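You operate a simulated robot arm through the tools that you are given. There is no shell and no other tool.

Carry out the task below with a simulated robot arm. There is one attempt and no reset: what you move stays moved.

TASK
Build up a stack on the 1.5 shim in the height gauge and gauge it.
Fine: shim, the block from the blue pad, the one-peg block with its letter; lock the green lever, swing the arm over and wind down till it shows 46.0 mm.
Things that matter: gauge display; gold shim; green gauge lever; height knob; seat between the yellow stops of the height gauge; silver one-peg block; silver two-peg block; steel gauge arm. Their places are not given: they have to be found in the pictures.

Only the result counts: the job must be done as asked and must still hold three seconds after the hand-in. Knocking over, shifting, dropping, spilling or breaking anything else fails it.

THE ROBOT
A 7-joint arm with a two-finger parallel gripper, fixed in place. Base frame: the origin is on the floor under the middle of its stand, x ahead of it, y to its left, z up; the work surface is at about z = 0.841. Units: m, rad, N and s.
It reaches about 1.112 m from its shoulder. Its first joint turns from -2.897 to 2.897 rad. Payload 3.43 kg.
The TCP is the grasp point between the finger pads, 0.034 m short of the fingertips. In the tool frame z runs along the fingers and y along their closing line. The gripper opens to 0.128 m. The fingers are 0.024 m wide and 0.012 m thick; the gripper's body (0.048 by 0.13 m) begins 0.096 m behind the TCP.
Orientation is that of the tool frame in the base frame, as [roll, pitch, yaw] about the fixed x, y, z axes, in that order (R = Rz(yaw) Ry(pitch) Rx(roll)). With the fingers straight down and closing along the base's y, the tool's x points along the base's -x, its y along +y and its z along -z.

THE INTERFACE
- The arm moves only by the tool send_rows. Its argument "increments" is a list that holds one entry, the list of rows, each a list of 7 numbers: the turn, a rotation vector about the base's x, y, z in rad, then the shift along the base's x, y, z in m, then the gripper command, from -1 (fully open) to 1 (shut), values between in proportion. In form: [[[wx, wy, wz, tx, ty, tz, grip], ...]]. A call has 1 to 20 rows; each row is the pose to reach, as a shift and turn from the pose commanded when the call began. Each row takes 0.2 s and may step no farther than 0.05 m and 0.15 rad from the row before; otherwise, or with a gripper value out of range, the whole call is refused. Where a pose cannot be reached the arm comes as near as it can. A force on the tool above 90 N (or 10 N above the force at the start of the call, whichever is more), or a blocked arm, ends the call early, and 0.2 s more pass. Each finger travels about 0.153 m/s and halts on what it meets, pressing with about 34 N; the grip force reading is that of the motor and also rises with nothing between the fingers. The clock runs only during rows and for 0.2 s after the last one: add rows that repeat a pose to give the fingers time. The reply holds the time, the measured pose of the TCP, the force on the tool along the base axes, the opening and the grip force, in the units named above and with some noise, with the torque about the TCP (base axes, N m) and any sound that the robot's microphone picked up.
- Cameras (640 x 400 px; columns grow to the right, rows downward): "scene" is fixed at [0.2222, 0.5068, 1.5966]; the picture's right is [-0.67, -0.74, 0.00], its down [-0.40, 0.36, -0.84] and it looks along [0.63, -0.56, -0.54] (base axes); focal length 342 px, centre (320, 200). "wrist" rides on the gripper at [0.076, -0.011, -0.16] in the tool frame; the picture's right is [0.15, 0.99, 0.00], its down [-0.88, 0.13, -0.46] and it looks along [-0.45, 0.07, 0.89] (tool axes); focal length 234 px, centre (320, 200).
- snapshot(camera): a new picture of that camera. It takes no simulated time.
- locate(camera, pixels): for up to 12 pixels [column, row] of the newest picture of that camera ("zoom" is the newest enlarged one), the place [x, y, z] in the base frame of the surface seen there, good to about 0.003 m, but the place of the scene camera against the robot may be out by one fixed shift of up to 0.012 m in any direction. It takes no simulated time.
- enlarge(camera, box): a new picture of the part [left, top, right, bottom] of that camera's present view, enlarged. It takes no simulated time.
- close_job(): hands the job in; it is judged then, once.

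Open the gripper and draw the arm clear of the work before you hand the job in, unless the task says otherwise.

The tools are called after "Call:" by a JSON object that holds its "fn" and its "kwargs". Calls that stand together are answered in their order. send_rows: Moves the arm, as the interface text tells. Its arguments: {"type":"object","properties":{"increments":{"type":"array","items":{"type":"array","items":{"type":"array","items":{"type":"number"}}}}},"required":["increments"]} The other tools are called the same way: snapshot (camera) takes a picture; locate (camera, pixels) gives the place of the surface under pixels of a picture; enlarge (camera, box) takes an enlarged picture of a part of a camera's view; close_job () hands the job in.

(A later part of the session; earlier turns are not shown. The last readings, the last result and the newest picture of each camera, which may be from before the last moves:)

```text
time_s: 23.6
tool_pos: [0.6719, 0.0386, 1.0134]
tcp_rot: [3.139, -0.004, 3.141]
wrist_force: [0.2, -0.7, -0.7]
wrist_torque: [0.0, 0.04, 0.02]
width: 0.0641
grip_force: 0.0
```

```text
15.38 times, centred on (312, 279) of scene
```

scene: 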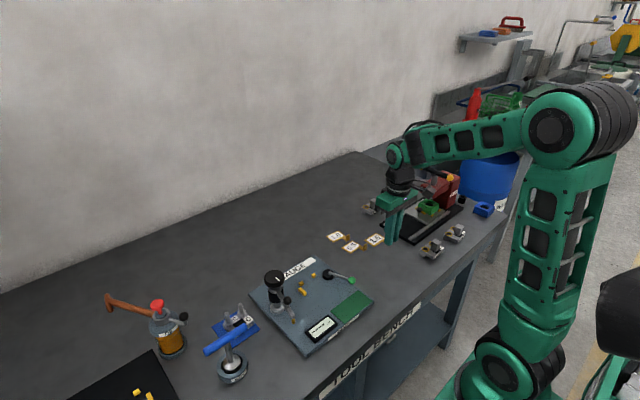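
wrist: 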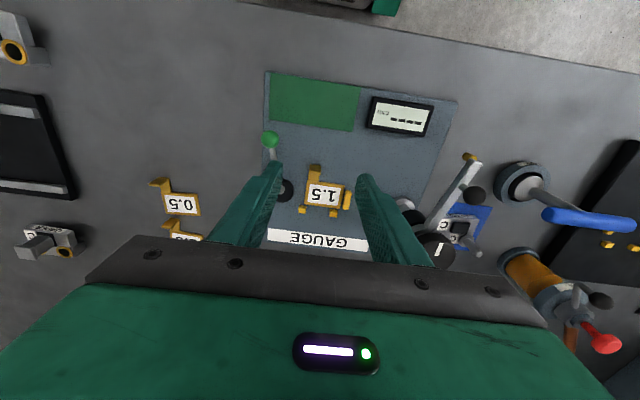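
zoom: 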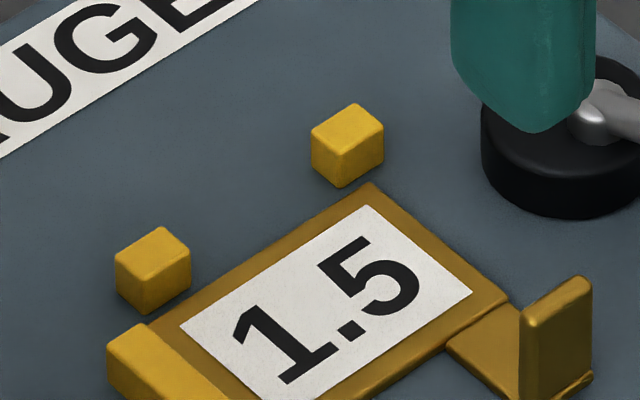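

The shim sits between the stops. I locate its corners and the stops for the record.

Call:
{"fn": "locate", "kwargs": {"camera": "zoom", "pixels": [[274, 235], [412, 247], [394, 335], [262, 318], [253, 327], [372, 342], [415, 335], [425, 270], [300, 180], [335, 285], [430, 180], [310, 350]]}}

Call:
{"fn": "locate", "kwargs": {"camera": "wrist", "pixels": [[455, 230], [437, 248], [474, 195], [470, 157], [460, 185], [548, 215], [480, 252], [466, 240]]}}

```text
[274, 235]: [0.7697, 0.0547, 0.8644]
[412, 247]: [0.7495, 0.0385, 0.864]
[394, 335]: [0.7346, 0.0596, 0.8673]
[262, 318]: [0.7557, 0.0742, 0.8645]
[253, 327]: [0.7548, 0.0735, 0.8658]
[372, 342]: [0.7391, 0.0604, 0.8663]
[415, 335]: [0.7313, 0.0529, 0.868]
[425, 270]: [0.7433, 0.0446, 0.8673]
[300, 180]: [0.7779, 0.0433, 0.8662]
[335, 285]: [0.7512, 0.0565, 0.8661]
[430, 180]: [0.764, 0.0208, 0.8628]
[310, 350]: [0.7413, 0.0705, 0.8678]
```

```text
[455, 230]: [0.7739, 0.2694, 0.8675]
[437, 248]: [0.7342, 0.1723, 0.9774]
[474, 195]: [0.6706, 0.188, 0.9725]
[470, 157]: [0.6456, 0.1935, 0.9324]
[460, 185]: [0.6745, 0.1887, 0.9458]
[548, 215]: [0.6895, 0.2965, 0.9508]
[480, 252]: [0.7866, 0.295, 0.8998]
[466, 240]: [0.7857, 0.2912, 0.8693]
```

Those zoom readings were of the scene zoom; I retake the wrist zoom and locate there.

Call:
{"fn": "enlarge", "kwargs": {"camera": "wrist", "box": [250, 120, 390, 225]}}

Call:
{"fn": "locate", "kwargs": {"camera": "zoom", "pixels": [[274, 235], [412, 247], [394, 335], [262, 318], [253, 331], [372, 347], [413, 325], [420, 290], [300, 195], [335, 285], [430, 180], [310, 350]]}}

```text
3.81 times, centred on (320, 172) of wrist
```

zoom: 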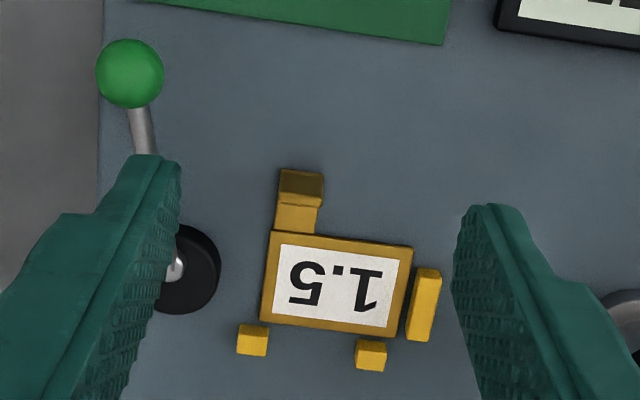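

```text
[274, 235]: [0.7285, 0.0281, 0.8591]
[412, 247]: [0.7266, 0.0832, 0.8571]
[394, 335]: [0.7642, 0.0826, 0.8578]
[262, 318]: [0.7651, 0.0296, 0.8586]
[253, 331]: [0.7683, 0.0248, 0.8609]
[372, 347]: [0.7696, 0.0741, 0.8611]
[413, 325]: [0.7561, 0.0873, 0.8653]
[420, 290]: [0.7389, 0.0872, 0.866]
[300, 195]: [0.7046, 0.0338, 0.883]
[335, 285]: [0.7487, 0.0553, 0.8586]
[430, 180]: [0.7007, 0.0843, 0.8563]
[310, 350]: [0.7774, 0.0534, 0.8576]
```

Shim centre ≈(0.746,0.056), well inside the stops. Now I go over the lower block on the blue pad at (0.779,0.2755), passing above the knob.

Call:
{"fn": "send_rows", "kwargs": {"increments": [[[0, 0, 0, 0.01, 0.0, 0.04, -0.4], [0, 0, 0, 0.02, 0.02, 0.06, -0.4], [0, 0, 0, 0.04, 0.06, 0.06, -0.4], [0, 0, 0, 0.06, 0.1, 0.06, -0.4], [0, 0, 0, 0.08, 0.14, 0.06, -0.4], [0, 0, 0, 0.1, 0.18, 0.06, -0.4], [0, 0, 0, 0.107, 0.22, 0.055, -0.4], [0, 0, 0, 0.107, 0.237, 0.03, -0.4], [0, 0, 0, 0.107, 0.237, 0.0, -0.4], [0, 0, 0, 0.107, 0.237, -0.03, -0.4], [0, 0, 0, 0.107, 0.237, -0.043, -0.4], [0, 0, 0, 0.107, 0.237, -0.043, -0.4]]]}}

Call:
{"fn": "snapshot", "kwargs": {"camera": "wrist"}}

Call:
{"fn": "enlarge", "kwargs": {"camera": "wrist", "box": [260, 100, 380, 200]}}

```text
time_s: 26.2
tool_pos: [0.7786, 0.2736, 0.9721]
tcp_rot: [3.141, -0.002, 3.14]
wrist_force: [-0.3, -0.4, -0.6]
wrist_torque: [0.02, -0.02, 0.02]
width: 0.0897
grip_force: 0.0
```

```text
taken
```

wrist: 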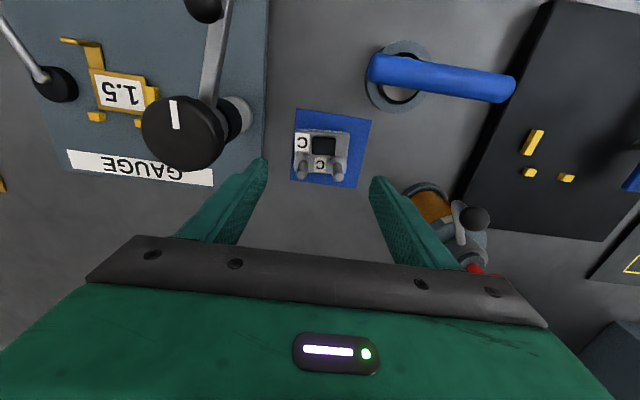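

```text
4.00 times, centred on (320, 150) of wrist
```

zoom: 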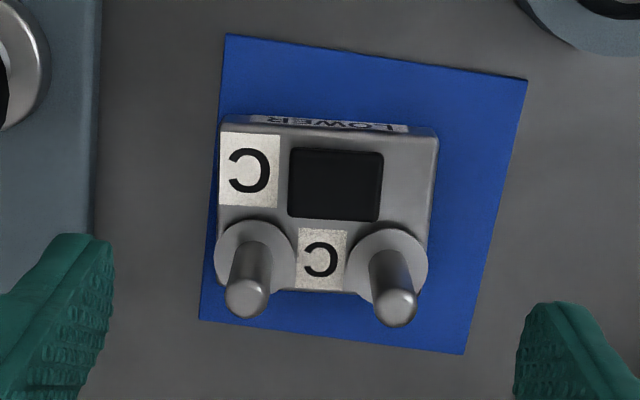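

The block is yawed about +0.1 rad relative to the tool (edge slope is shallower than the pad's). I locate corners to confirm centre and yaw.

Call:
{"fn": "locate", "kwargs": {"camera": "zoom", "pixels": [[224, 130], [434, 140], [220, 200], [430, 220], [300, 288], [345, 290], [246, 298], [397, 303], [252, 240], [388, 250], [335, 185], [290, 210]]}}

```text
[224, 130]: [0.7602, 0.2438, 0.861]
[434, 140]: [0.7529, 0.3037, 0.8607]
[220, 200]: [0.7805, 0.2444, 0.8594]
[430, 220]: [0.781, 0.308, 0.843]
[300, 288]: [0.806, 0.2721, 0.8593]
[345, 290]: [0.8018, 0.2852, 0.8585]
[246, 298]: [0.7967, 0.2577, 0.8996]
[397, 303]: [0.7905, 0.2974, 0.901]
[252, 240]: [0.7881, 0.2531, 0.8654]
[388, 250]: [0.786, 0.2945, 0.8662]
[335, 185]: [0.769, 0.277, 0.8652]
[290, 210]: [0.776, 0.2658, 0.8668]
```

Yaw ≈ +0.11 rad, centre ≈(0.780,0.2763). I align, descend so fingertips are ~10.5 mm above block bottom, and close.

Call:
{"fn": "send_rows", "kwargs": {"increments": [[[0, 0, 0.055, 0.0014, 0.0027, -0.02, -0.4], [0, 0, 0.11, 0.0014, 0.0027, -0.05, -0.4], [0, 0, 0.11, 0.0014, 0.0027, -0.075, -0.4], [0, 0, 0.11, 0.0014, 0.0027, -0.0856, -0.4], [0, 0, 0.11, 0.0014, 0.0027, -0.0856, -0.4], [0, 0, 0.11, 0.0014, 0.0027, -0.0856, 0.0], [0, 0, 0.11, 0.0014, 0.0027, -0.0856, 0.4], [0, 0, 0.11, 0.0014, 0.0027, -0.0856, 1.0], [0, 0, 0.11, 0.0014, 0.0027, -0.0856, 1.0]]]}}

Call:
{"fn": "snapshot", "kwargs": {"camera": "wrist"}}

Call:
{"fn": "enlarge", "kwargs": {"camera": "scene", "box": [200, 290, 280, 350]}}

Call:
{"fn": "enlarge", "kwargs": {"camera": "wrist", "box": [260, 100, 380, 220]}}

```text
time_s: 28.2
tool_pos: [0.7807, 0.2766, 0.8846]
tcp_rot: [3.141, -0.003, -3.031]
wrist_force: [0.5, -0.5, 0.6]
wrist_torque: [-0.03, -0.01, 0.0]
width: 0.064
grip_force: 34.2
```

```text
taken
```

wrist: 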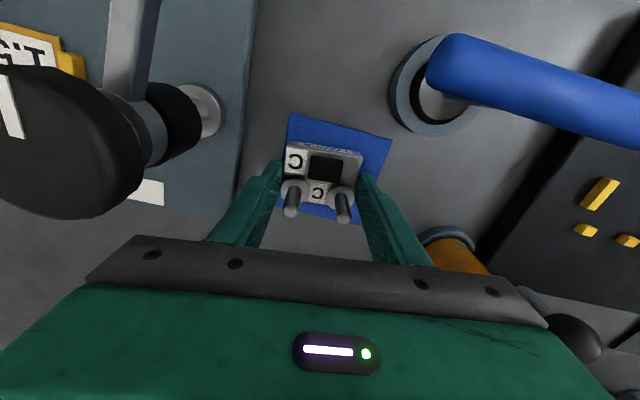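

```text
6.67 times, centred on (240, 320) of scene
```

zoom: 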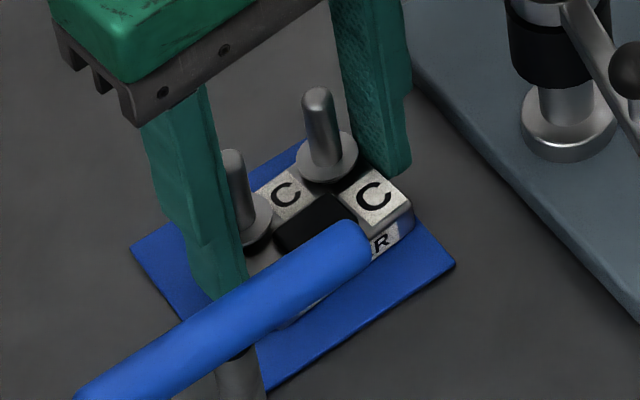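

```text
3.33 times, centred on (320, 160) of wrist
```

zoom: 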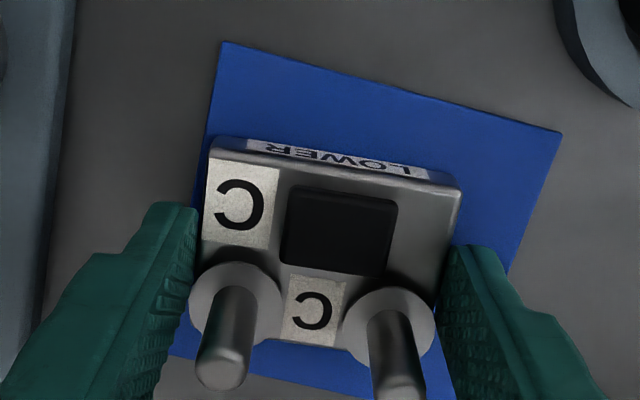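

Width 0.064 means the fingers are on the round collars rather than the body sides. I open a bit, shift 14 mm toward the robot along the block axis, raise 2 mm and re-grip on the body.

Call:
{"fn": "send_rows", "kwargs": {"increments": [[[0, 0, 0, 0, 0, 0, -0.25], [0, 0, 0, 0, 0, 0, -0.25], [0, 0, 0, -0.007, -0.0008, 0.002, -0.25], [0, 0, 0, -0.0139, -0.0015, 0.002, -0.25], [0, 0, 0, -0.0139, -0.0015, 0.002, -0.25], [0, 0, 0, -0.0139, -0.0015, 0.002, 0.1], [0, 0, 0, -0.0139, -0.0015, 0.002, 1.0], [0, 0, 0, -0.0139, -0.0015, 0.002, 1.0], [0, 0, 0, -0.0139, -0.0015, 0.002, 1.0]]]}}

Call:
{"fn": "snapshot", "kwargs": {"camera": "wrist"}}

Call:
{"fn": "enlarge", "kwargs": {"camera": "wrist", "box": [260, 100, 380, 220]}}

```text
time_s: 30.2
tool_pos: [0.7659, 0.2744, 0.8869]
tcp_rot: [-3.141, -0.003, -3.031]
wrist_force: [-1.2, 2.1, 2.0]
wrist_torque: [0.07, -0.08, -0.09]
width: 0.0639
grip_force: 34.1
```

```text
taken
```

wrist: 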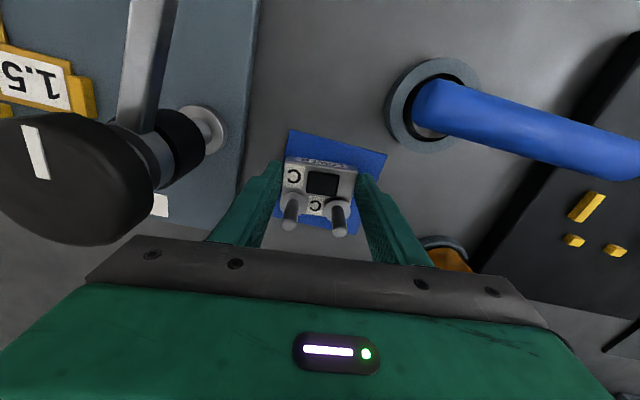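

```text
3.33 times, centred on (320, 160) of wrist
```

zoom: 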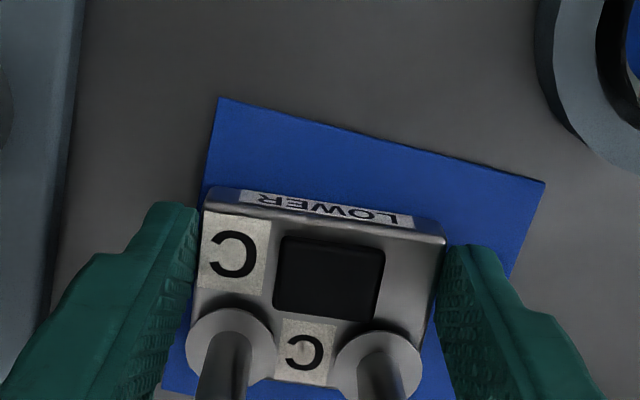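

Width is again 0.064, so the body itself is ~64 mm wide and now gripped on its flat sides clear of the collars. I locate the block edges relative to the TCP before lifting.

Call:
{"fn": "locate", "kwargs": {"camera": "zoom", "pixels": [[210, 205], [440, 240], [232, 330], [378, 350], [320, 275], [275, 378], [325, 384], [320, 213], [330, 222]]}}

Call:
{"fn": "send_rows", "kwargs": {"increments": [[[0, 0, 0, 0, 0, 0.005, 1.0], [0, 0, 0, 0, 0, 0.02, 1.0], [0, 0, 0, 0, 0, 0.04, 1.0], [0, 0, 0, 0, 0, 0.04, 1.0]]]}}

Call:
{"fn": "snapshot", "kwargs": {"camera": "wrist"}}

Call:
{"fn": "enlarge", "kwargs": {"camera": "scene", "box": [200, 270, 280, 330]}}

Call:
{"fn": "enlarge", "kwargs": {"camera": "wrist", "box": [260, 100, 380, 220]}}

```text
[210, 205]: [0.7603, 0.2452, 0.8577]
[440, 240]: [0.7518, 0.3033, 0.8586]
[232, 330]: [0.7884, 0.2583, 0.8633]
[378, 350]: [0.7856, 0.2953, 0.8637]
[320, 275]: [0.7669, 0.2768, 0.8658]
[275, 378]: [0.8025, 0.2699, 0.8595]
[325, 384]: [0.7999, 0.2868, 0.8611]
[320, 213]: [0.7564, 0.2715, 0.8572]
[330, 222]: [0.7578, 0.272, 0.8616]
```

```text
time_s: 31.2
tool_pos: [0.7674, 0.2749, 0.9292]
tcp_rot: [-3.14, -0.003, -3.035]
wrist_force: [-0.6, -1.4, -4.0]
wrist_torque: [-0.02, 0.09, 0.01]
width: 0.0638
grip_force: 33.9
```

```text
taken
```

wrist: 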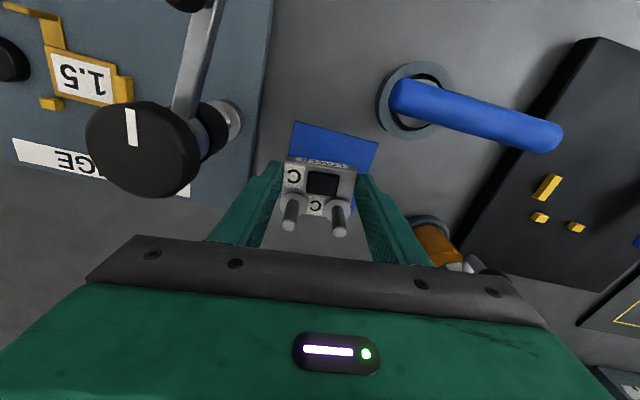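

```text
6.67 times, centred on (240, 300) of scene
```

zoom: 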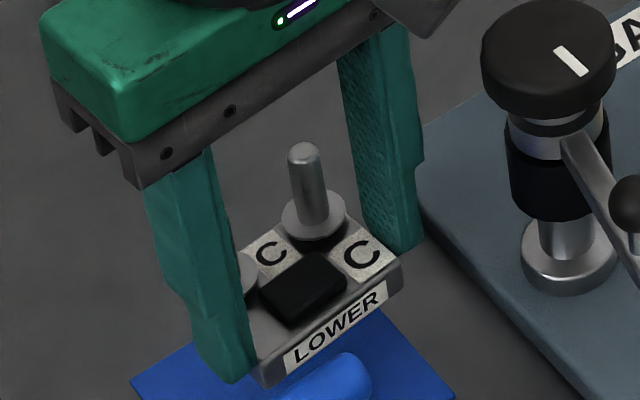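

```text
3.33 times, centred on (320, 160) of wrist
```

zoom: 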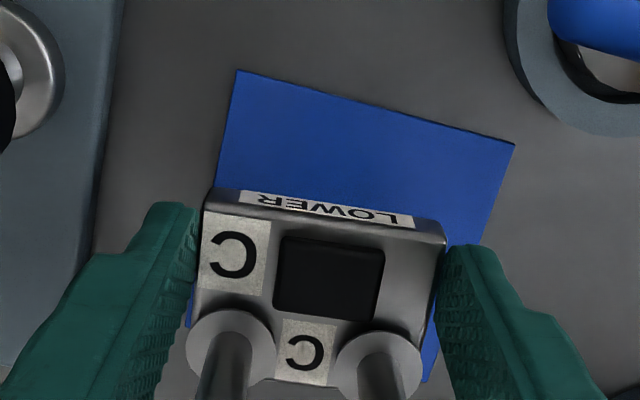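

The block lifts level (≈0.4 kg). I raise it over the knob height, undo the yaw, and carry it to above the seat at TCP (0.7305, 0.0533), stopping at z≈0.93 to check.

Call:
{"fn": "send_rows", "kwargs": {"increments": [[[0, 0, -0.03, 0, 0, 0.03, 1.0], [0, 0, -0.06, 0, 0, 0.07, 1.0], [0, 0, -0.09, 0, 0, 0.11, 1.0], [0, 0, -0.11, 0, 0, 0.135, 1.0], [0, 0, -0.11, -0.005, -0.03, 0.135, 1.0], [0, 0, -0.11, -0.01, -0.065, 0.135, 1.0], [0, 0, -0.11, -0.015, -0.1, 0.135, 1.0], [0, 0, -0.11, -0.02, -0.135, 0.135, 1.0], [0, 0, -0.11, -0.025, -0.17, 0.135, 1.0], [0, 0, -0.11, -0.03, -0.2, 0.13, 1.0], [0, 0, -0.11, -0.0369, -0.2216, 0.11, 1.0], [0, 0, -0.11, -0.0369, -0.2216, 0.08, 1.0], [0, 0, -0.11, -0.0369, -0.2216, 0.05, 1.0], [0, 0, -0.11, -0.0369, -0.2216, 0.02, 1.0], [0, 0, -0.11, -0.0369, -0.2216, 0.001, 1.0], [0, 0, -0.11, -0.0369, -0.2216, 0.001, 1.0]]]}}

Call:
{"fn": "snapshot", "kwargs": {"camera": "wrist"}}

Call:
{"fn": "snapshot", "kwargs": {"camera": "scene"}}

Call:
{"fn": "enlarge", "kwargs": {"camera": "scene", "box": [280, 240, 350, 300]}}

Call:
{"fn": "enlarge", "kwargs": {"camera": "wrist", "box": [250, 110, 390, 230]}}

```text
time_s: 34.6
tool_pos: [0.7283, 0.0528, 0.9294]
tcp_rot: [3.141, -0.003, 3.141]
wrist_force: [0.4, -0.2, -3.7]
wrist_torque: [-0.03, 0.06, -0.02]
width: 0.0641
grip_force: 33.7
```

```text
taken
```

wrist: 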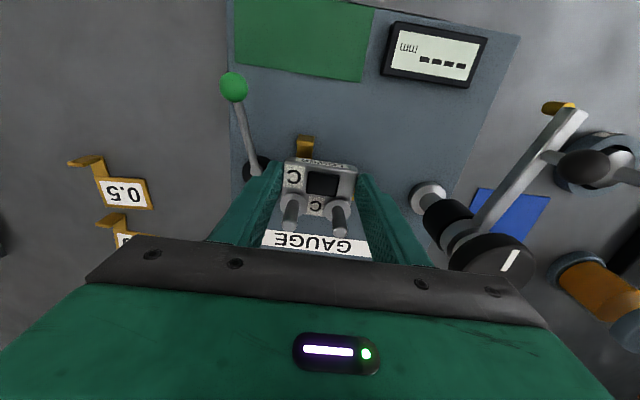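

```text
taken
```

scene: 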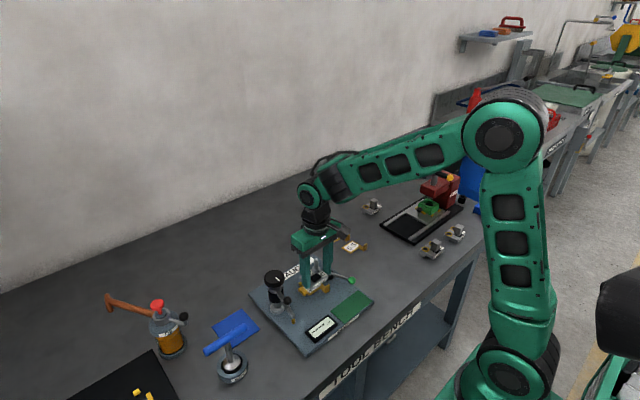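

```text
6.67 times, centred on (315, 270) of scene
```

zoom: 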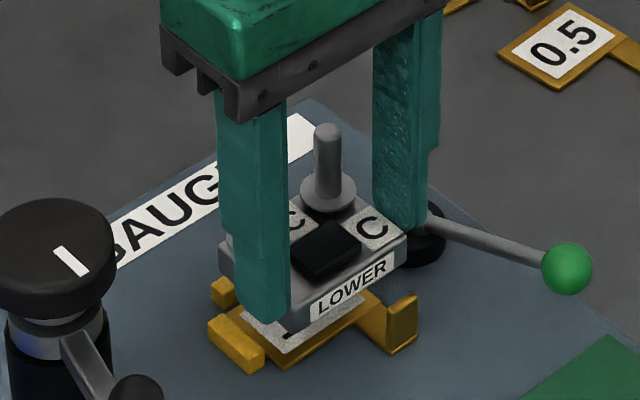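

```text
3.33 times, centred on (320, 170) of wrist
```

zoom: 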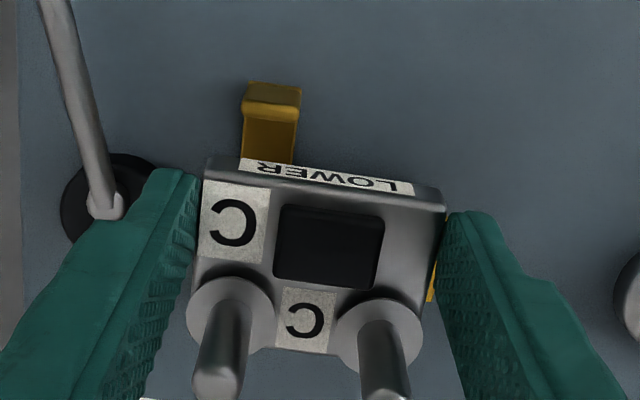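

The block hovers over the shim, aligned with the stops; gap to cubes ≈4 mm and to bar ≈2 mm. I adjust +2 mm x, +0.7 mm y and lower slowly to contact.

Call:
{"fn": "send_rows", "kwargs": {"increments": [[[0, 0, 0, 0.002, 0.0007, -0.005, 1.0], [0, 0, 0, 0.002, 0.0007, -0.012, 1.0], [0, 0, 0, 0.002, 0.0007, -0.018, 1.0], [0, 0, 0, 0.002, 0.0007, -0.022, 1.0], [0, 0, 0, 0.002, 0.0007, -0.0245, 1.0], [0, 0, 0, 0.002, 0.0007, -0.0255, 1.0], [0, 0, 0, 0.002, 0.0007, -0.0255, 1.0]]]}}

Call:
{"fn": "enlarge", "kwargs": {"camera": "scene", "box": [290, 255, 340, 295]}}

Call:
{"fn": "enlarge", "kwargs": {"camera": "wrist", "box": [250, 110, 390, 230]}}

```text
time_s: 36.2
tool_pos: [0.7328, 0.0537, 0.9051]
tcp_rot: [-3.14, 0.001, 3.139]
wrist_force: [-2.0, -3.3, 19.0]
wrist_torque: [-0.17, -0.73, -0.12]
width: 0.0638
grip_force: 33.8
```

```text
10.00 times, centred on (315, 275) of scene
```

zoom: 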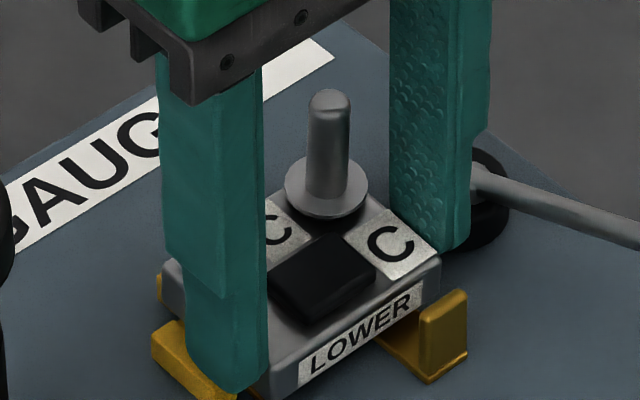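

```text
3.33 times, centred on (320, 170) of wrist
```

zoom: 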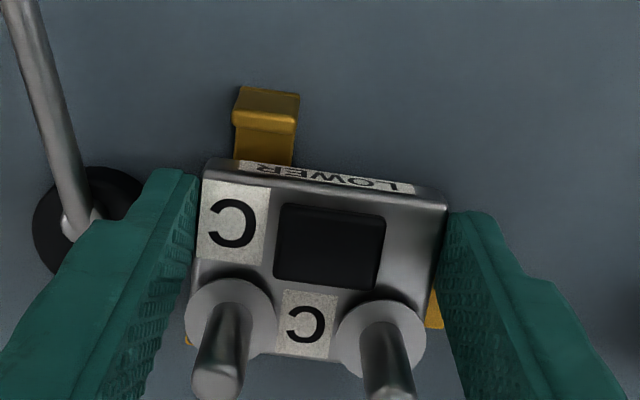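

Contact registered at 19 N with torque indicating the far edge touches first. I relieve slightly (1.2 mm), then open the fingers about 1.5 mm per side to let it settle.

Call:
{"fn": "send_rows", "kwargs": {"increments": [[[0, 0, 0, 0, 0, 0.0012, 1.0], [0, 0, 0, 0, 0, 0.0012, 1.0]]]}}

Call:
{"fn": "enlarge", "kwargs": {"camera": "scene", "box": [294, 270, 330, 297]}}

```text
time_s: 36.8
tool_pos: [0.7319, 0.0536, 0.9048]
tcp_rot: [-3.141, -0.003, -3.141]
wrist_force: [3.2, 1.0, 4.9]
wrist_torque: [0.02, -0.4, 0.07]
width: 0.0635
grip_force: 33.8
```

```text
14.81 times, centred on (312, 284) of scene
```

zoom: 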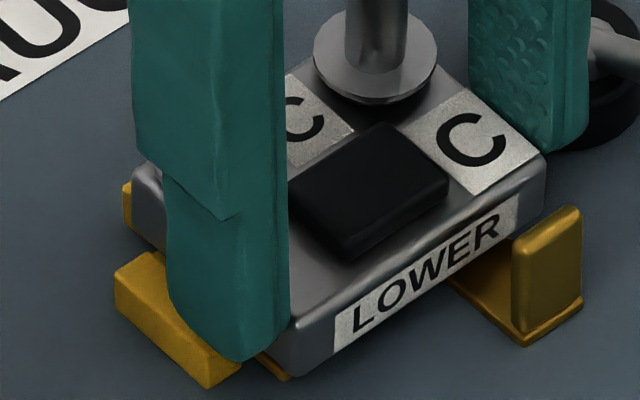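

Nearly unloaded (4.9 N). I open to ~0.067 width, wait, then lift straight up a little.

Call:
{"fn": "send_rows", "kwargs": {"increments": [[[0, 0, 0, 0, 0, 0, 0.0], [0, 0, 0, 0, 0, 0, -0.05], [0, 0, 0, 0, 0, 0, -0.06], [0, 0, 0, 0, 0, 0.004, -0.06], [0, 0, 0, 0, 0, 0.01, -0.06], [0, 0, 0, 0, 0, 0.02, -0.1], [0, 0, 0, 0, 0, 0.04, -0.2], [0, 0, 0, 0, 0, 0.07, -0.3], [0, 0, 0, 0, 0, 0.1, -0.3], [0, 0, 0, -0.02, 0, 0.12, -0.3], [0, 0, 0, -0.05, 0, 0.12, -0.3], [0, 0, 0, -0.05, 0, 0.12, -0.3]]]}}

Call:
{"fn": "snapshot", "kwargs": {"camera": "wrist"}}

Call:
{"fn": "enlarge", "kwargs": {"camera": "scene", "box": [290, 260, 340, 297]}}

Call:
{"fn": "enlarge", "kwargs": {"camera": "wrist", "box": [250, 120, 390, 230]}}

```text
time_s: 39.4
tool_pos: [0.681, 0.0538, 1.0248]
tcp_rot: [3.14, -0.005, 3.14]
wrist_force: [0.5, -0.1, 1.4]
wrist_torque: [0.0, -0.04, 0.0]
width: 0.0834
grip_force: 0.0
```

```text
taken
```

wrist: 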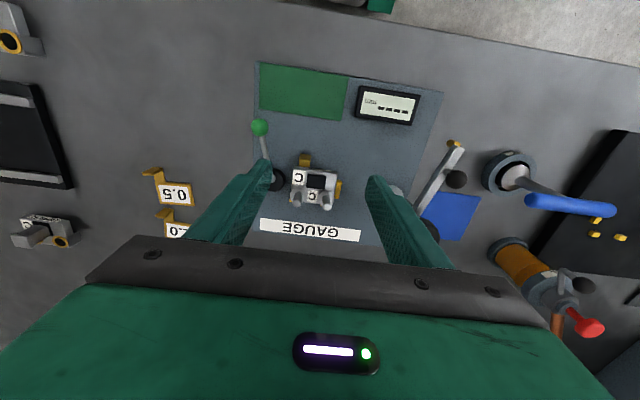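

```text
10.81 times, centred on (315, 278) of scene
```

zoom: 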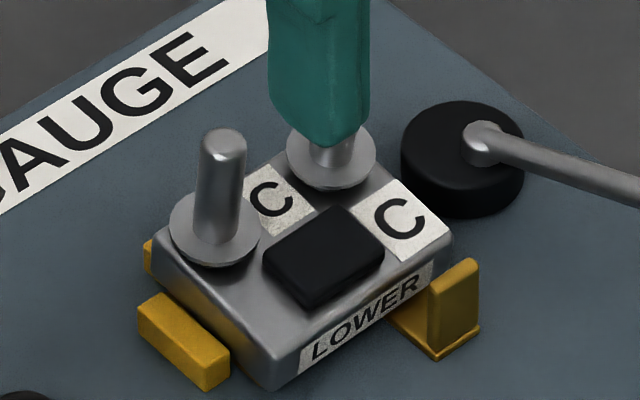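

```text
3.64 times, centred on (320, 175) of wrist
```

zoom: 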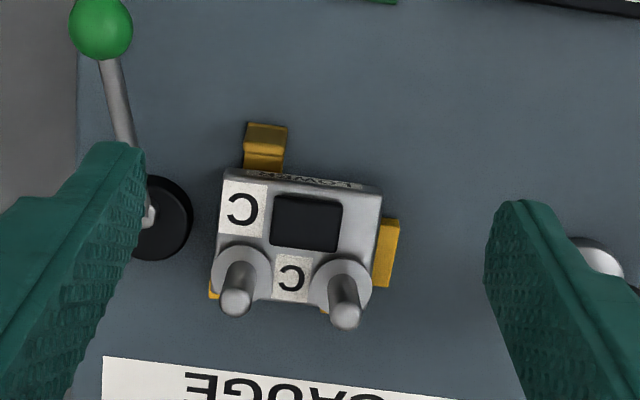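

The lower block sits on the shim between the stops. I locate its corners and pegs to verify level and position.

Call:
{"fn": "locate", "kwargs": {"camera": "zoom", "pixels": [[226, 185], [378, 200], [218, 235], [374, 255], [255, 297], [300, 300], [236, 300], [345, 318], [236, 262], [340, 275], [388, 250], [305, 222]]}}

```text
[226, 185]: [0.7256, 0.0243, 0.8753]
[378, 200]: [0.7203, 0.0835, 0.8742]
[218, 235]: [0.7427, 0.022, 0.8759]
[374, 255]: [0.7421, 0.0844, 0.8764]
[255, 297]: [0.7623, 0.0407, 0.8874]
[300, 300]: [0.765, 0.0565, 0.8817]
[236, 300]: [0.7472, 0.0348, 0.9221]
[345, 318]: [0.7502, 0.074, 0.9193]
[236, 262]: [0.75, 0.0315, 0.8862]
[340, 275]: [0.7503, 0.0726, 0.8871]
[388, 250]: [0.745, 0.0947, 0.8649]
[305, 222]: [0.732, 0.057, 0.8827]
```

Readings show the far edge higher (≈0.8817) than the near edge (≈0.875): the block's far bottom edge is resting on the yellow cubes, so it is tilted ~0.15 rad. I'll measure the lever base, shim tab and details before re-gripping to correct it.

Call:
{"fn": "locate", "kwargs": {"camera": "zoom", "pixels": [[170, 200], [185, 225], [165, 245], [150, 215], [155, 190], [188, 205], [265, 130], [265, 155], [214, 290], [325, 310], [395, 230], [380, 280]]}}

Call:
{"fn": "enlarge", "kwargs": {"camera": "scene", "box": [294, 268, 330, 296]}}

```text
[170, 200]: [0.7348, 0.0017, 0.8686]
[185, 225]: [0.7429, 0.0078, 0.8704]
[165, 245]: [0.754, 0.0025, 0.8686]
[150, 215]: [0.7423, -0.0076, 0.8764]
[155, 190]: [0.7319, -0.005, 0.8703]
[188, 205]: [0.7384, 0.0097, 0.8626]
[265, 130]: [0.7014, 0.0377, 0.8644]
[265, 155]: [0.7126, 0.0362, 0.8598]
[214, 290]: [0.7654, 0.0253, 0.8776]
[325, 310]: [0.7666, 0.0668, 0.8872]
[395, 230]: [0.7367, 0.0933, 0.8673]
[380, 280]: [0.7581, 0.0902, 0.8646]
```

```text
14.29 times, centred on (312, 282) of scene
```

zoom: 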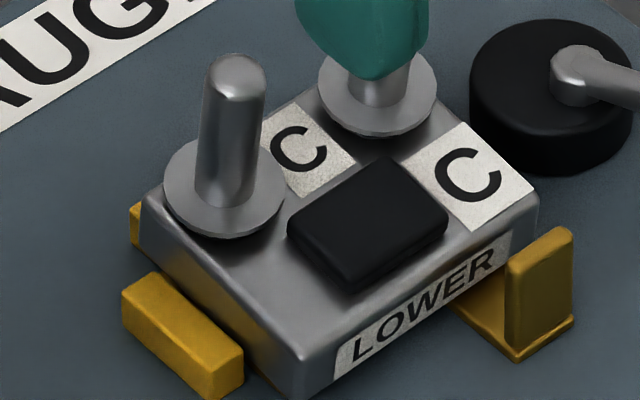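

The lever base top is at z≈0.869, so I must keep fingertips above that. I'll tilt the tool by −0.155 about y to match the block, go to TCP (0.7442, 0.0535, 0.9087) gripping body plus collars, and close.

Call:
{"fn": "send_rows", "kwargs": {"increments": [[[0, -0.08, 0, 0.02, 0, 0, -0.15], [0, -0.155, 0, 0.045, 0, -0.02, -0.15], [0, -0.155, 0, 0.0632, -0.0003, -0.06, -0.15], [0, -0.155, 0, 0.0632, -0.0003, -0.09, -0.15], [0, -0.155, 0, 0.0632, -0.0003, -0.108, -0.15], [0, -0.155, 0, 0.0632, -0.0003, -0.1161, -0.15], [0, -0.155, 0, 0.0632, -0.0003, -0.1161, -0.15]]]}}

Call:
{"fn": "enlarge", "kwargs": {"camera": "scene", "box": [290, 255, 340, 295]}}

Call:
{"fn": "enlarge", "kwargs": {"camera": "wrist", "box": [250, 110, 390, 230]}}

```text
time_s: 41.0
tool_pos: [0.7458, 0.0535, 0.9089]
tcp_rot: [3.141, 0.152, 3.139]
wrist_force: [-1.1, -0.6, -1.4]
wrist_torque: [0.01, -0.04, 0.0]
width: 0.0737
grip_force: 0.1
```

```text
10.00 times, centred on (315, 275) of scene
```

zoom: 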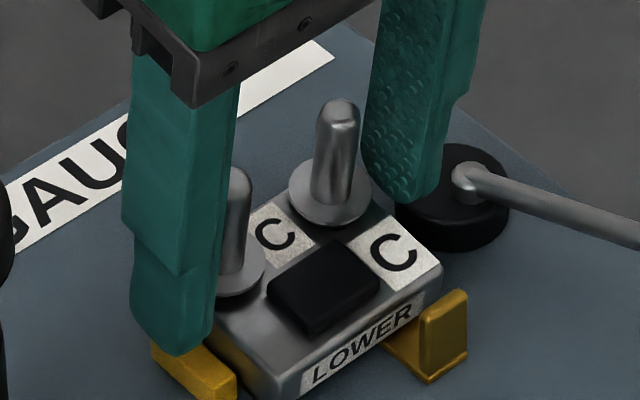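

```text
3.33 times, centred on (320, 170) of wrist
```

zoom: 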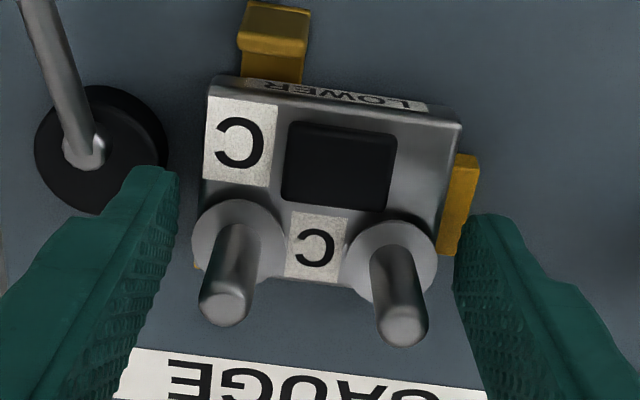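

Fingers straddle the body and collars with clearance to the bar and lever base. I close and check.

Call:
{"fn": "send_rows", "kwargs": {"increments": [[[0, 0, 0, 0, 0, 0, 0.0], [0, 0, 0, 0, 0, 0, 0.5], [0, 0, 0, 0, 0, 0, 1.0], [0, 0, 0, 0, 0, 0, 1.0]]]}}

Call:
{"fn": "enlarge", "kwargs": {"camera": "wrist", "box": [250, 110, 390, 230]}}

```text
time_s: 42.0
tool_pos: [0.7465, 0.0543, 0.9096]
tcp_rot: [3.141, 0.15, 3.141]
wrist_force: [-0.4, -0.6, 0.4]
wrist_torque: [-0.01, 0.01, -0.02]
width: 0.0639
grip_force: 33.6
```

```text
3.33 times, centred on (320, 170) of wrist
```

zoom: 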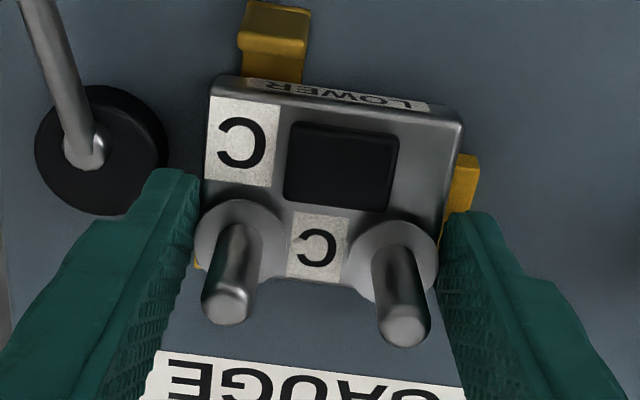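

Gripped at 0.0639. I lift 18 mm and rotate the tool back upright, then measure the block's edges in the picture.

Call:
{"fn": "send_rows", "kwargs": {"increments": [[[0, 0, 0, 0, 0, 0.008, 1.0], [0, 0, 0, 0, 0, 0.018, 1.0], [0, 0.05, 0, 0, 0, 0.022, 1.0], [0, 0.1, 0, 0, 0, 0.024, 1.0], [0, 0.15, 0, 0, 0, 0.024, 1.0], [0, 0.15, 0, 0, 0, 0.024, 1.0], [0, 0.15, 0, 0, 0, 0.024, 1.0]]]}}

Call:
{"fn": "snapshot", "kwargs": {"camera": "wrist"}}

Call:
{"fn": "enlarge", "kwargs": {"camera": "scene", "box": [290, 255, 340, 295]}}

Call:
{"fn": "enlarge", "kwargs": {"camera": "wrist", "box": [250, 110, 390, 230]}}

Call:
{"fn": "locate", "kwargs": {"camera": "zoom", "pixels": [[215, 100], [440, 130], [330, 95], [290, 275], [340, 280], [318, 274], [240, 215], [395, 235], [218, 180], [335, 170], [230, 310], [400, 330]]}}

```text
time_s: 43.6
tool_pos: [0.7454, 0.0524, 0.9332]
tcp_rot: [3.141, 0.001, 3.14]
wrist_force: [-0.7, -0.4, -3.6]
wrist_torque: [0.0, -0.02, 0.02]
width: 0.0639
grip_force: 34.2
```

```text
taken
```

wrist: 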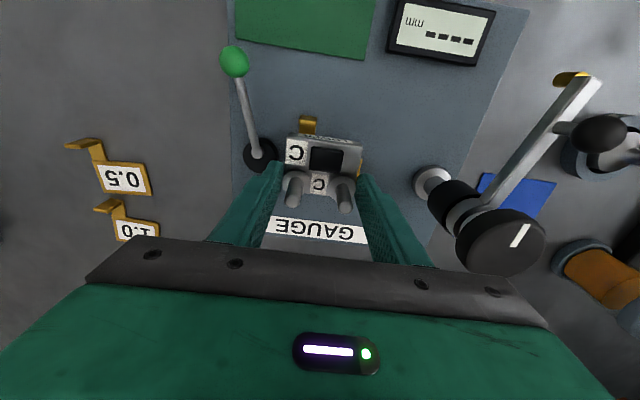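

```text
10.00 times, centred on (315, 275) of scene
```

zoom: 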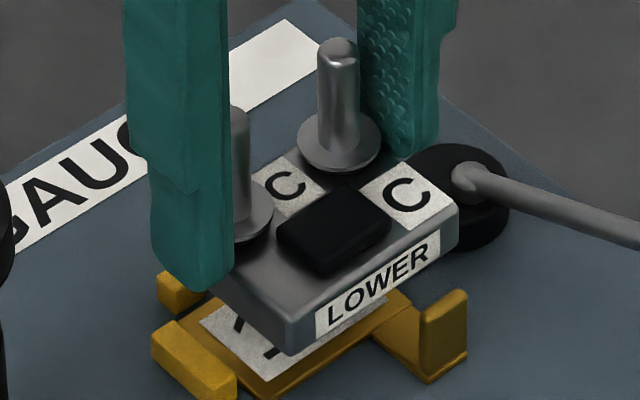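

```text
3.33 times, centred on (320, 170) of wrist
```

zoom: 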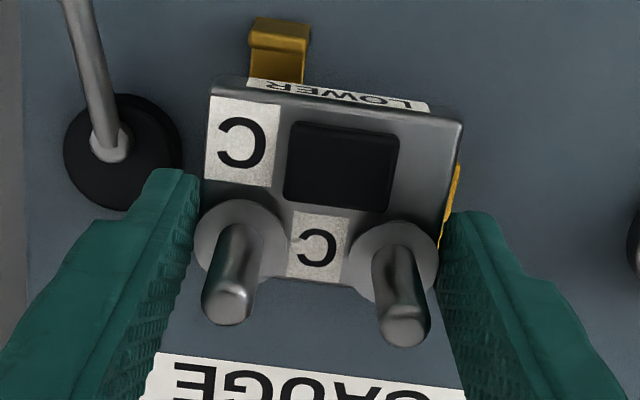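

```text
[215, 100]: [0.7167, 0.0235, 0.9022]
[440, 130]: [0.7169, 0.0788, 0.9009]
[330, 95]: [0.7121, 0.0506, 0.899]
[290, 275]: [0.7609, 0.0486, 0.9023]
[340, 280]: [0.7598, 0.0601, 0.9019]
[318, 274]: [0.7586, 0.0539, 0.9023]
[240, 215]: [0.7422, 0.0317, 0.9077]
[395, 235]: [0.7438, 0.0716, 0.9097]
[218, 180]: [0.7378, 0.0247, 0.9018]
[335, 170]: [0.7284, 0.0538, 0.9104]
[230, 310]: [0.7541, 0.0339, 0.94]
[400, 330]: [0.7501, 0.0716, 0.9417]
```

The block is level now (all edges ≈0.902), spanning x≈0.7125–0.762. I lower with +1 mm x, stopping just above expected contact, and check.

Call:
{"fn": "send_rows", "kwargs": {"increments": [[[0, 0, 0, 0.001, 0.0003, -0.008, 1.0], [0, 0, 0, 0.001, 0.0003, -0.016, 1.0], [0, 0, 0, 0.001, 0.0003, -0.021, 1.0], [0, 0, 0, 0.001, 0.0003, -0.024, 1.0], [0, 0, 0, 0.001, 0.0003, -0.024, 1.0]]]}}

Call:
{"fn": "enlarge", "kwargs": {"camera": "wrist", "box": [250, 110, 390, 230]}}

Call:
{"fn": "enlarge", "kwargs": {"camera": "scene", "box": [290, 260, 340, 300]}}

```text
time_s: 44.8
tool_pos: [0.7467, 0.0523, 0.9089]
tcp_rot: [3.141, 0.003, 3.14]
wrist_force: [-3.8, -3.4, 15.3]
wrist_torque: [0.47, -0.17, 0.04]
width: 0.0639
grip_force: 33.8
```

```text
3.33 times, centred on (320, 170) of wrist
```

zoom: 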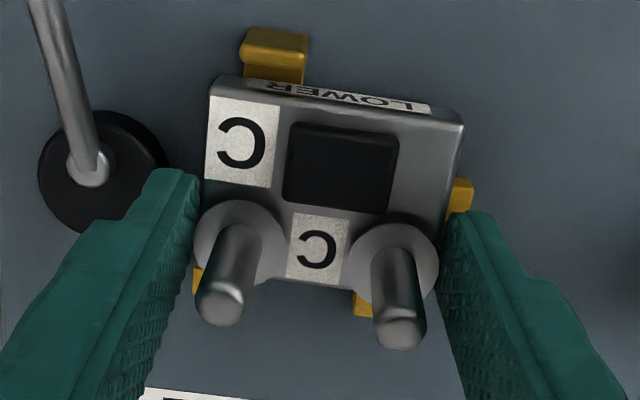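

```text
10.00 times, centred on (315, 280) of scene
```

zoom: 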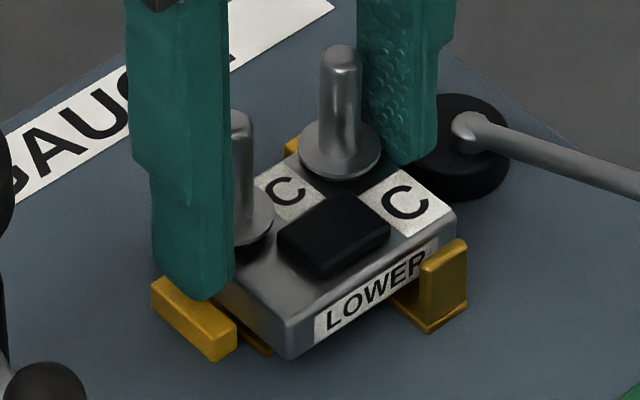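

Contact of 15 N at TCP z 0.9089. I check the block's top edges for level before releasing.

Call:
{"fn": "locate", "kwargs": {"camera": "zoom", "pixels": [[290, 330], [225, 290], [450, 220], [300, 170], [330, 165], [205, 300], [225, 340], [290, 145], [380, 190], [330, 320], [245, 350], [180, 330]]}}

Call:
{"fn": "enlarge", "kwargs": {"camera": "wrist", "box": [270, 130, 370, 210]}}

Call:
{"fn": "locate", "kwargs": {"camera": "zoom", "pixels": [[215, 85], [500, 125], [210, 200], [480, 235], [275, 330], [345, 345], [310, 335], [180, 340], [370, 372], [515, 250]]}}

```text
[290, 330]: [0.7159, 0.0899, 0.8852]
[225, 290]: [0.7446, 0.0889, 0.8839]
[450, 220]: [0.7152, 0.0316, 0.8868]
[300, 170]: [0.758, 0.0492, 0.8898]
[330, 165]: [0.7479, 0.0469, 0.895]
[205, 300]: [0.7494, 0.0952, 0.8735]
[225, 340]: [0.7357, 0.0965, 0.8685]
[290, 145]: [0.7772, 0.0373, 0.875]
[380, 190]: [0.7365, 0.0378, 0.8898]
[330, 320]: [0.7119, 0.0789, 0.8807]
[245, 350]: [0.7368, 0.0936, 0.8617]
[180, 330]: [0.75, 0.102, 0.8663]
```

```text
5.00 times, centred on (320, 170) of wrist
```

zoom: 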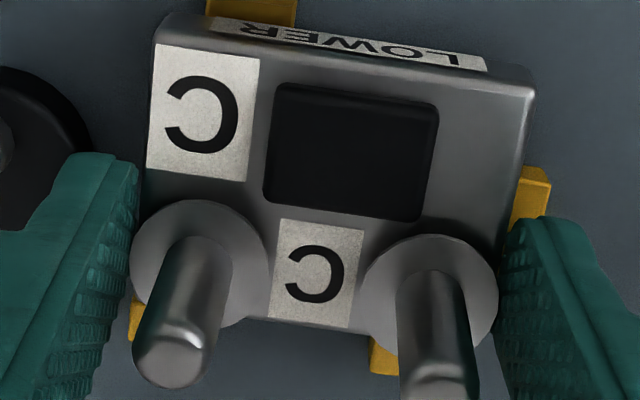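

```text
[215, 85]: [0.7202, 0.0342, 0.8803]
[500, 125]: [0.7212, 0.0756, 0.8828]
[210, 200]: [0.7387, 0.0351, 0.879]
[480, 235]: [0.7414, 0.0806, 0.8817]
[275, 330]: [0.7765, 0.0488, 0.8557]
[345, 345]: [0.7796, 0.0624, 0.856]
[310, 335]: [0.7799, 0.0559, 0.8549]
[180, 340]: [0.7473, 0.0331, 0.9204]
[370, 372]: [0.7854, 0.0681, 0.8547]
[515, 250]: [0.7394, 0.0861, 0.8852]
```

The top reads ~2–4 mm above a resting height, so it may be catching a stop. I zoom on the far edge/cubes and bar to find what it touches.

Call:
{"fn": "enlarge", "kwargs": {"camera": "wrist", "box": [270, 150, 350, 214]}}

Call:
{"fn": "locate", "kwargs": {"camera": "zoom", "pixels": [[345, 315], [300, 308], [385, 325], [470, 345], [465, 365], [455, 385], [140, 300], [135, 320], [350, 335], [350, 360]]}}

```text
6.25 times, centred on (310, 182) of wrist
```

zoom: 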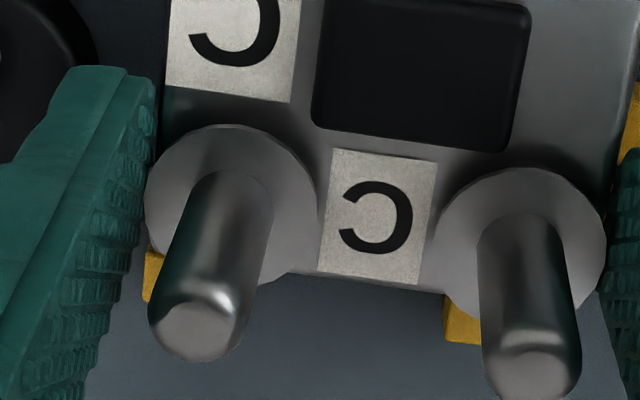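

```text
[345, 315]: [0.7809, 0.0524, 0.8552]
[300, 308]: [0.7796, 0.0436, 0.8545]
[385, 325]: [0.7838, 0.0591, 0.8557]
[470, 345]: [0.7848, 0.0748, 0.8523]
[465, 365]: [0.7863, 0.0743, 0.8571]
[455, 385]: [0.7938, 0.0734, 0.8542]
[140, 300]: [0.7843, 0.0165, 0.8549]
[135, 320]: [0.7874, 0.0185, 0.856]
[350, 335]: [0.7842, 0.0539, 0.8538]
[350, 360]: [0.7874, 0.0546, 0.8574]
```

By ray geometry the block clears the cubes by ~4 mm and the bar by ~1 mm, so it's likely touching the shim at one corner. I relieve slightly and release with a small opening, then back off and check.

Call:
{"fn": "send_rows", "kwargs": {"increments": [[[0, 0, 0, -0.0005, -0.0007, 0.001, 1.0], [0, 0, 0, -0.0005, -0.0007, 0.001, 1.0], [0, 0, 0, -0.0005, -0.0007, 0.001, 0.0], [0, 0, 0, -0.0005, -0.0007, 0.001, -0.06], [0, 0, 0, -0.0005, -0.0007, 0.001, -0.08], [0, 0, 0, -0.0005, -0.0007, 0.001, -0.08]]]}}

Call:
{"fn": "enlarge", "kwargs": {"camera": "scene", "box": [290, 260, 340, 300]}}

Call:
{"fn": "enlarge", "kwargs": {"camera": "wrist", "box": [270, 130, 370, 210]}}

```text
time_s: 46.2
tool_pos: [0.7465, 0.0519, 0.9102]
tcp_rot: [-3.14, 0.001, 3.141]
wrist_force: [0.2, 0.0, -1.3]
wrist_torque: [-0.01, -0.02, -0.01]
width: 0.0692
grip_force: 0.0
```

```text
10.00 times, centred on (315, 280) of scene
```

zoom: 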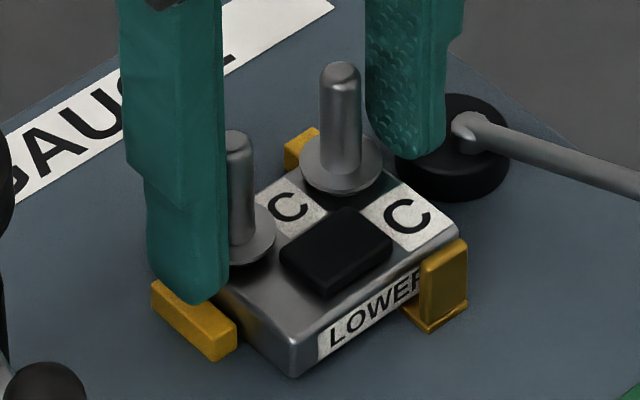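

```text
5.00 times, centred on (320, 170) of wrist
```

zoom: 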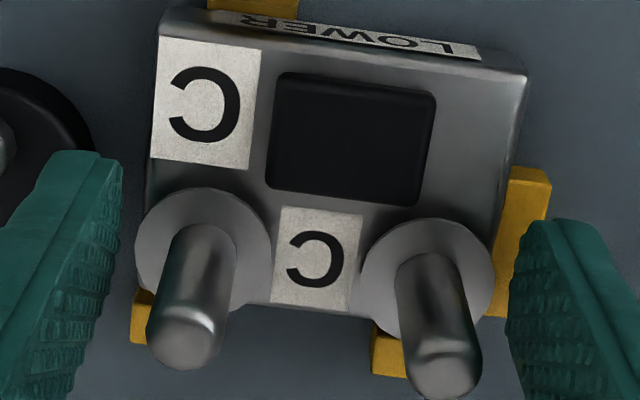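

The block dropped a few mm and settled. I lift off straight up and check its level and position.

Call:
{"fn": "send_rows", "kwargs": {"increments": [[[0, 0, 0, 0, 0, 0.005, -0.08], [0, 0, 0, 0, 0, 0.015, -0.1], [0, 0, 0, 0, 0, 0.04, -0.2], [0, 0, 0, 0, 0, 0.07, -0.3], [0, 0, 0, -0.02, 0, 0.1, -0.3], [0, 0, 0, -0.06, 0, 0.1, -0.3], [0, 0, 0, -0.06, 0, 0.1, -0.3]]]}}

Call:
{"fn": "snapshot", "kwargs": {"camera": "wrist"}}

Call:
{"fn": "enlarge", "kwargs": {"camera": "scene", "box": [290, 260, 340, 300]}}

Call:
{"fn": "enlarge", "kwargs": {"camera": "wrist", "box": [250, 120, 390, 230]}}

```text
time_s: 47.8
tool_pos: [0.6868, 0.0546, 1.0083]
tcp_rot: [3.141, 0.004, 3.139]
wrist_force: [0.5, -0.2, 0.9]
wrist_torque: [0.0, 0.01, 0.0]
width: 0.0833
grip_force: 0.1
```

```text
taken
```

wrist: 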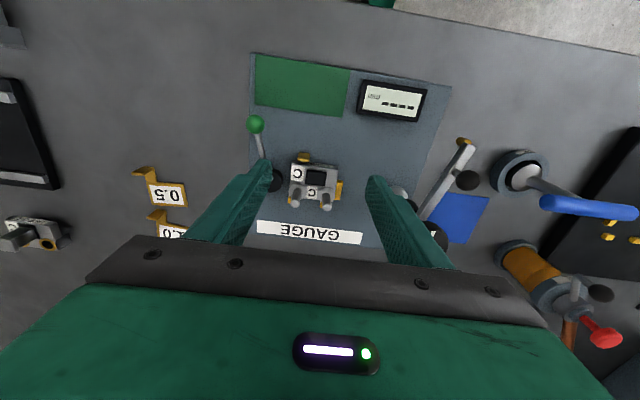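

```text
10.00 times, centred on (315, 280) of scene
```

zoom: 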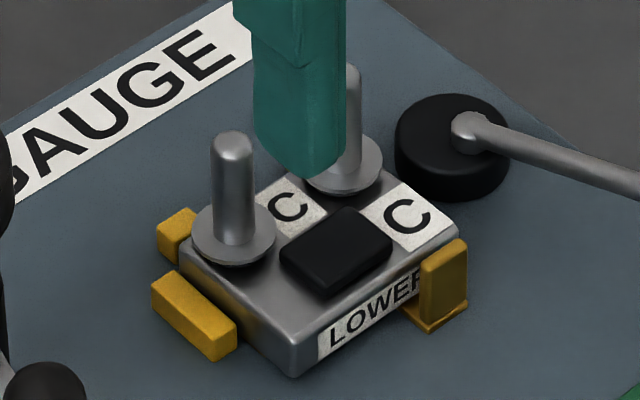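

```text
3.64 times, centred on (320, 175) of wrist
```

zoom: 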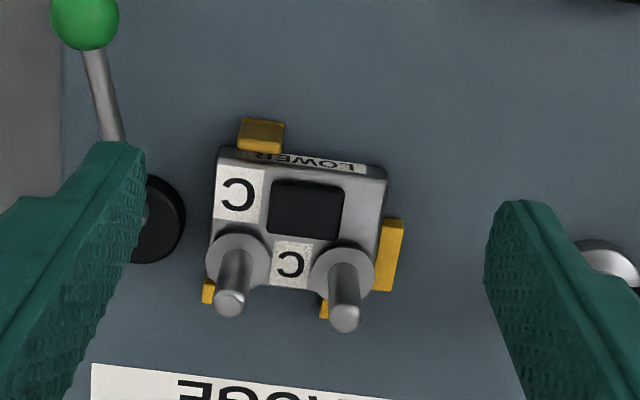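

The block now sits closer to the shim tab at zoom (260,130). I locate corners, collars and pegs to check level and clearances.

Call:
{"fn": "locate", "kwargs": {"camera": "zoom", "pixels": [[222, 160], [383, 180], [215, 225], [376, 250], [275, 283], [305, 286], [229, 300], [344, 322], [260, 122], [262, 145], [325, 308], [207, 292]]}}

Call:
{"fn": "enlarge", "kwargs": {"camera": "wrist", "box": [285, 145, 355, 215]}}

```text
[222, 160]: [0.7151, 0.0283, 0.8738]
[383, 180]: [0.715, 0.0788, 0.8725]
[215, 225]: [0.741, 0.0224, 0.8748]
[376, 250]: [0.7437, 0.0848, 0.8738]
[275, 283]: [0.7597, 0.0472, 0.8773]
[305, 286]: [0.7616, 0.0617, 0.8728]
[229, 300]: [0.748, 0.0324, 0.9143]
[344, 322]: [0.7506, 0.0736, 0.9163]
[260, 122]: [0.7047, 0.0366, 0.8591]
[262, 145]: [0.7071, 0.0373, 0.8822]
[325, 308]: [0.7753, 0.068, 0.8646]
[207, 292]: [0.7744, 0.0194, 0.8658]
```

```text
5.71 times, centred on (320, 180) of wrist
```

zoom: 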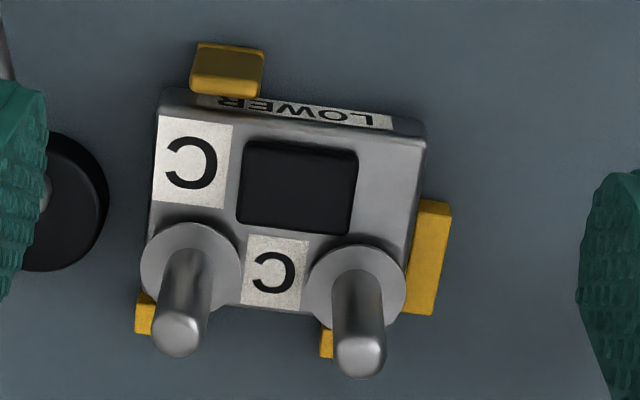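

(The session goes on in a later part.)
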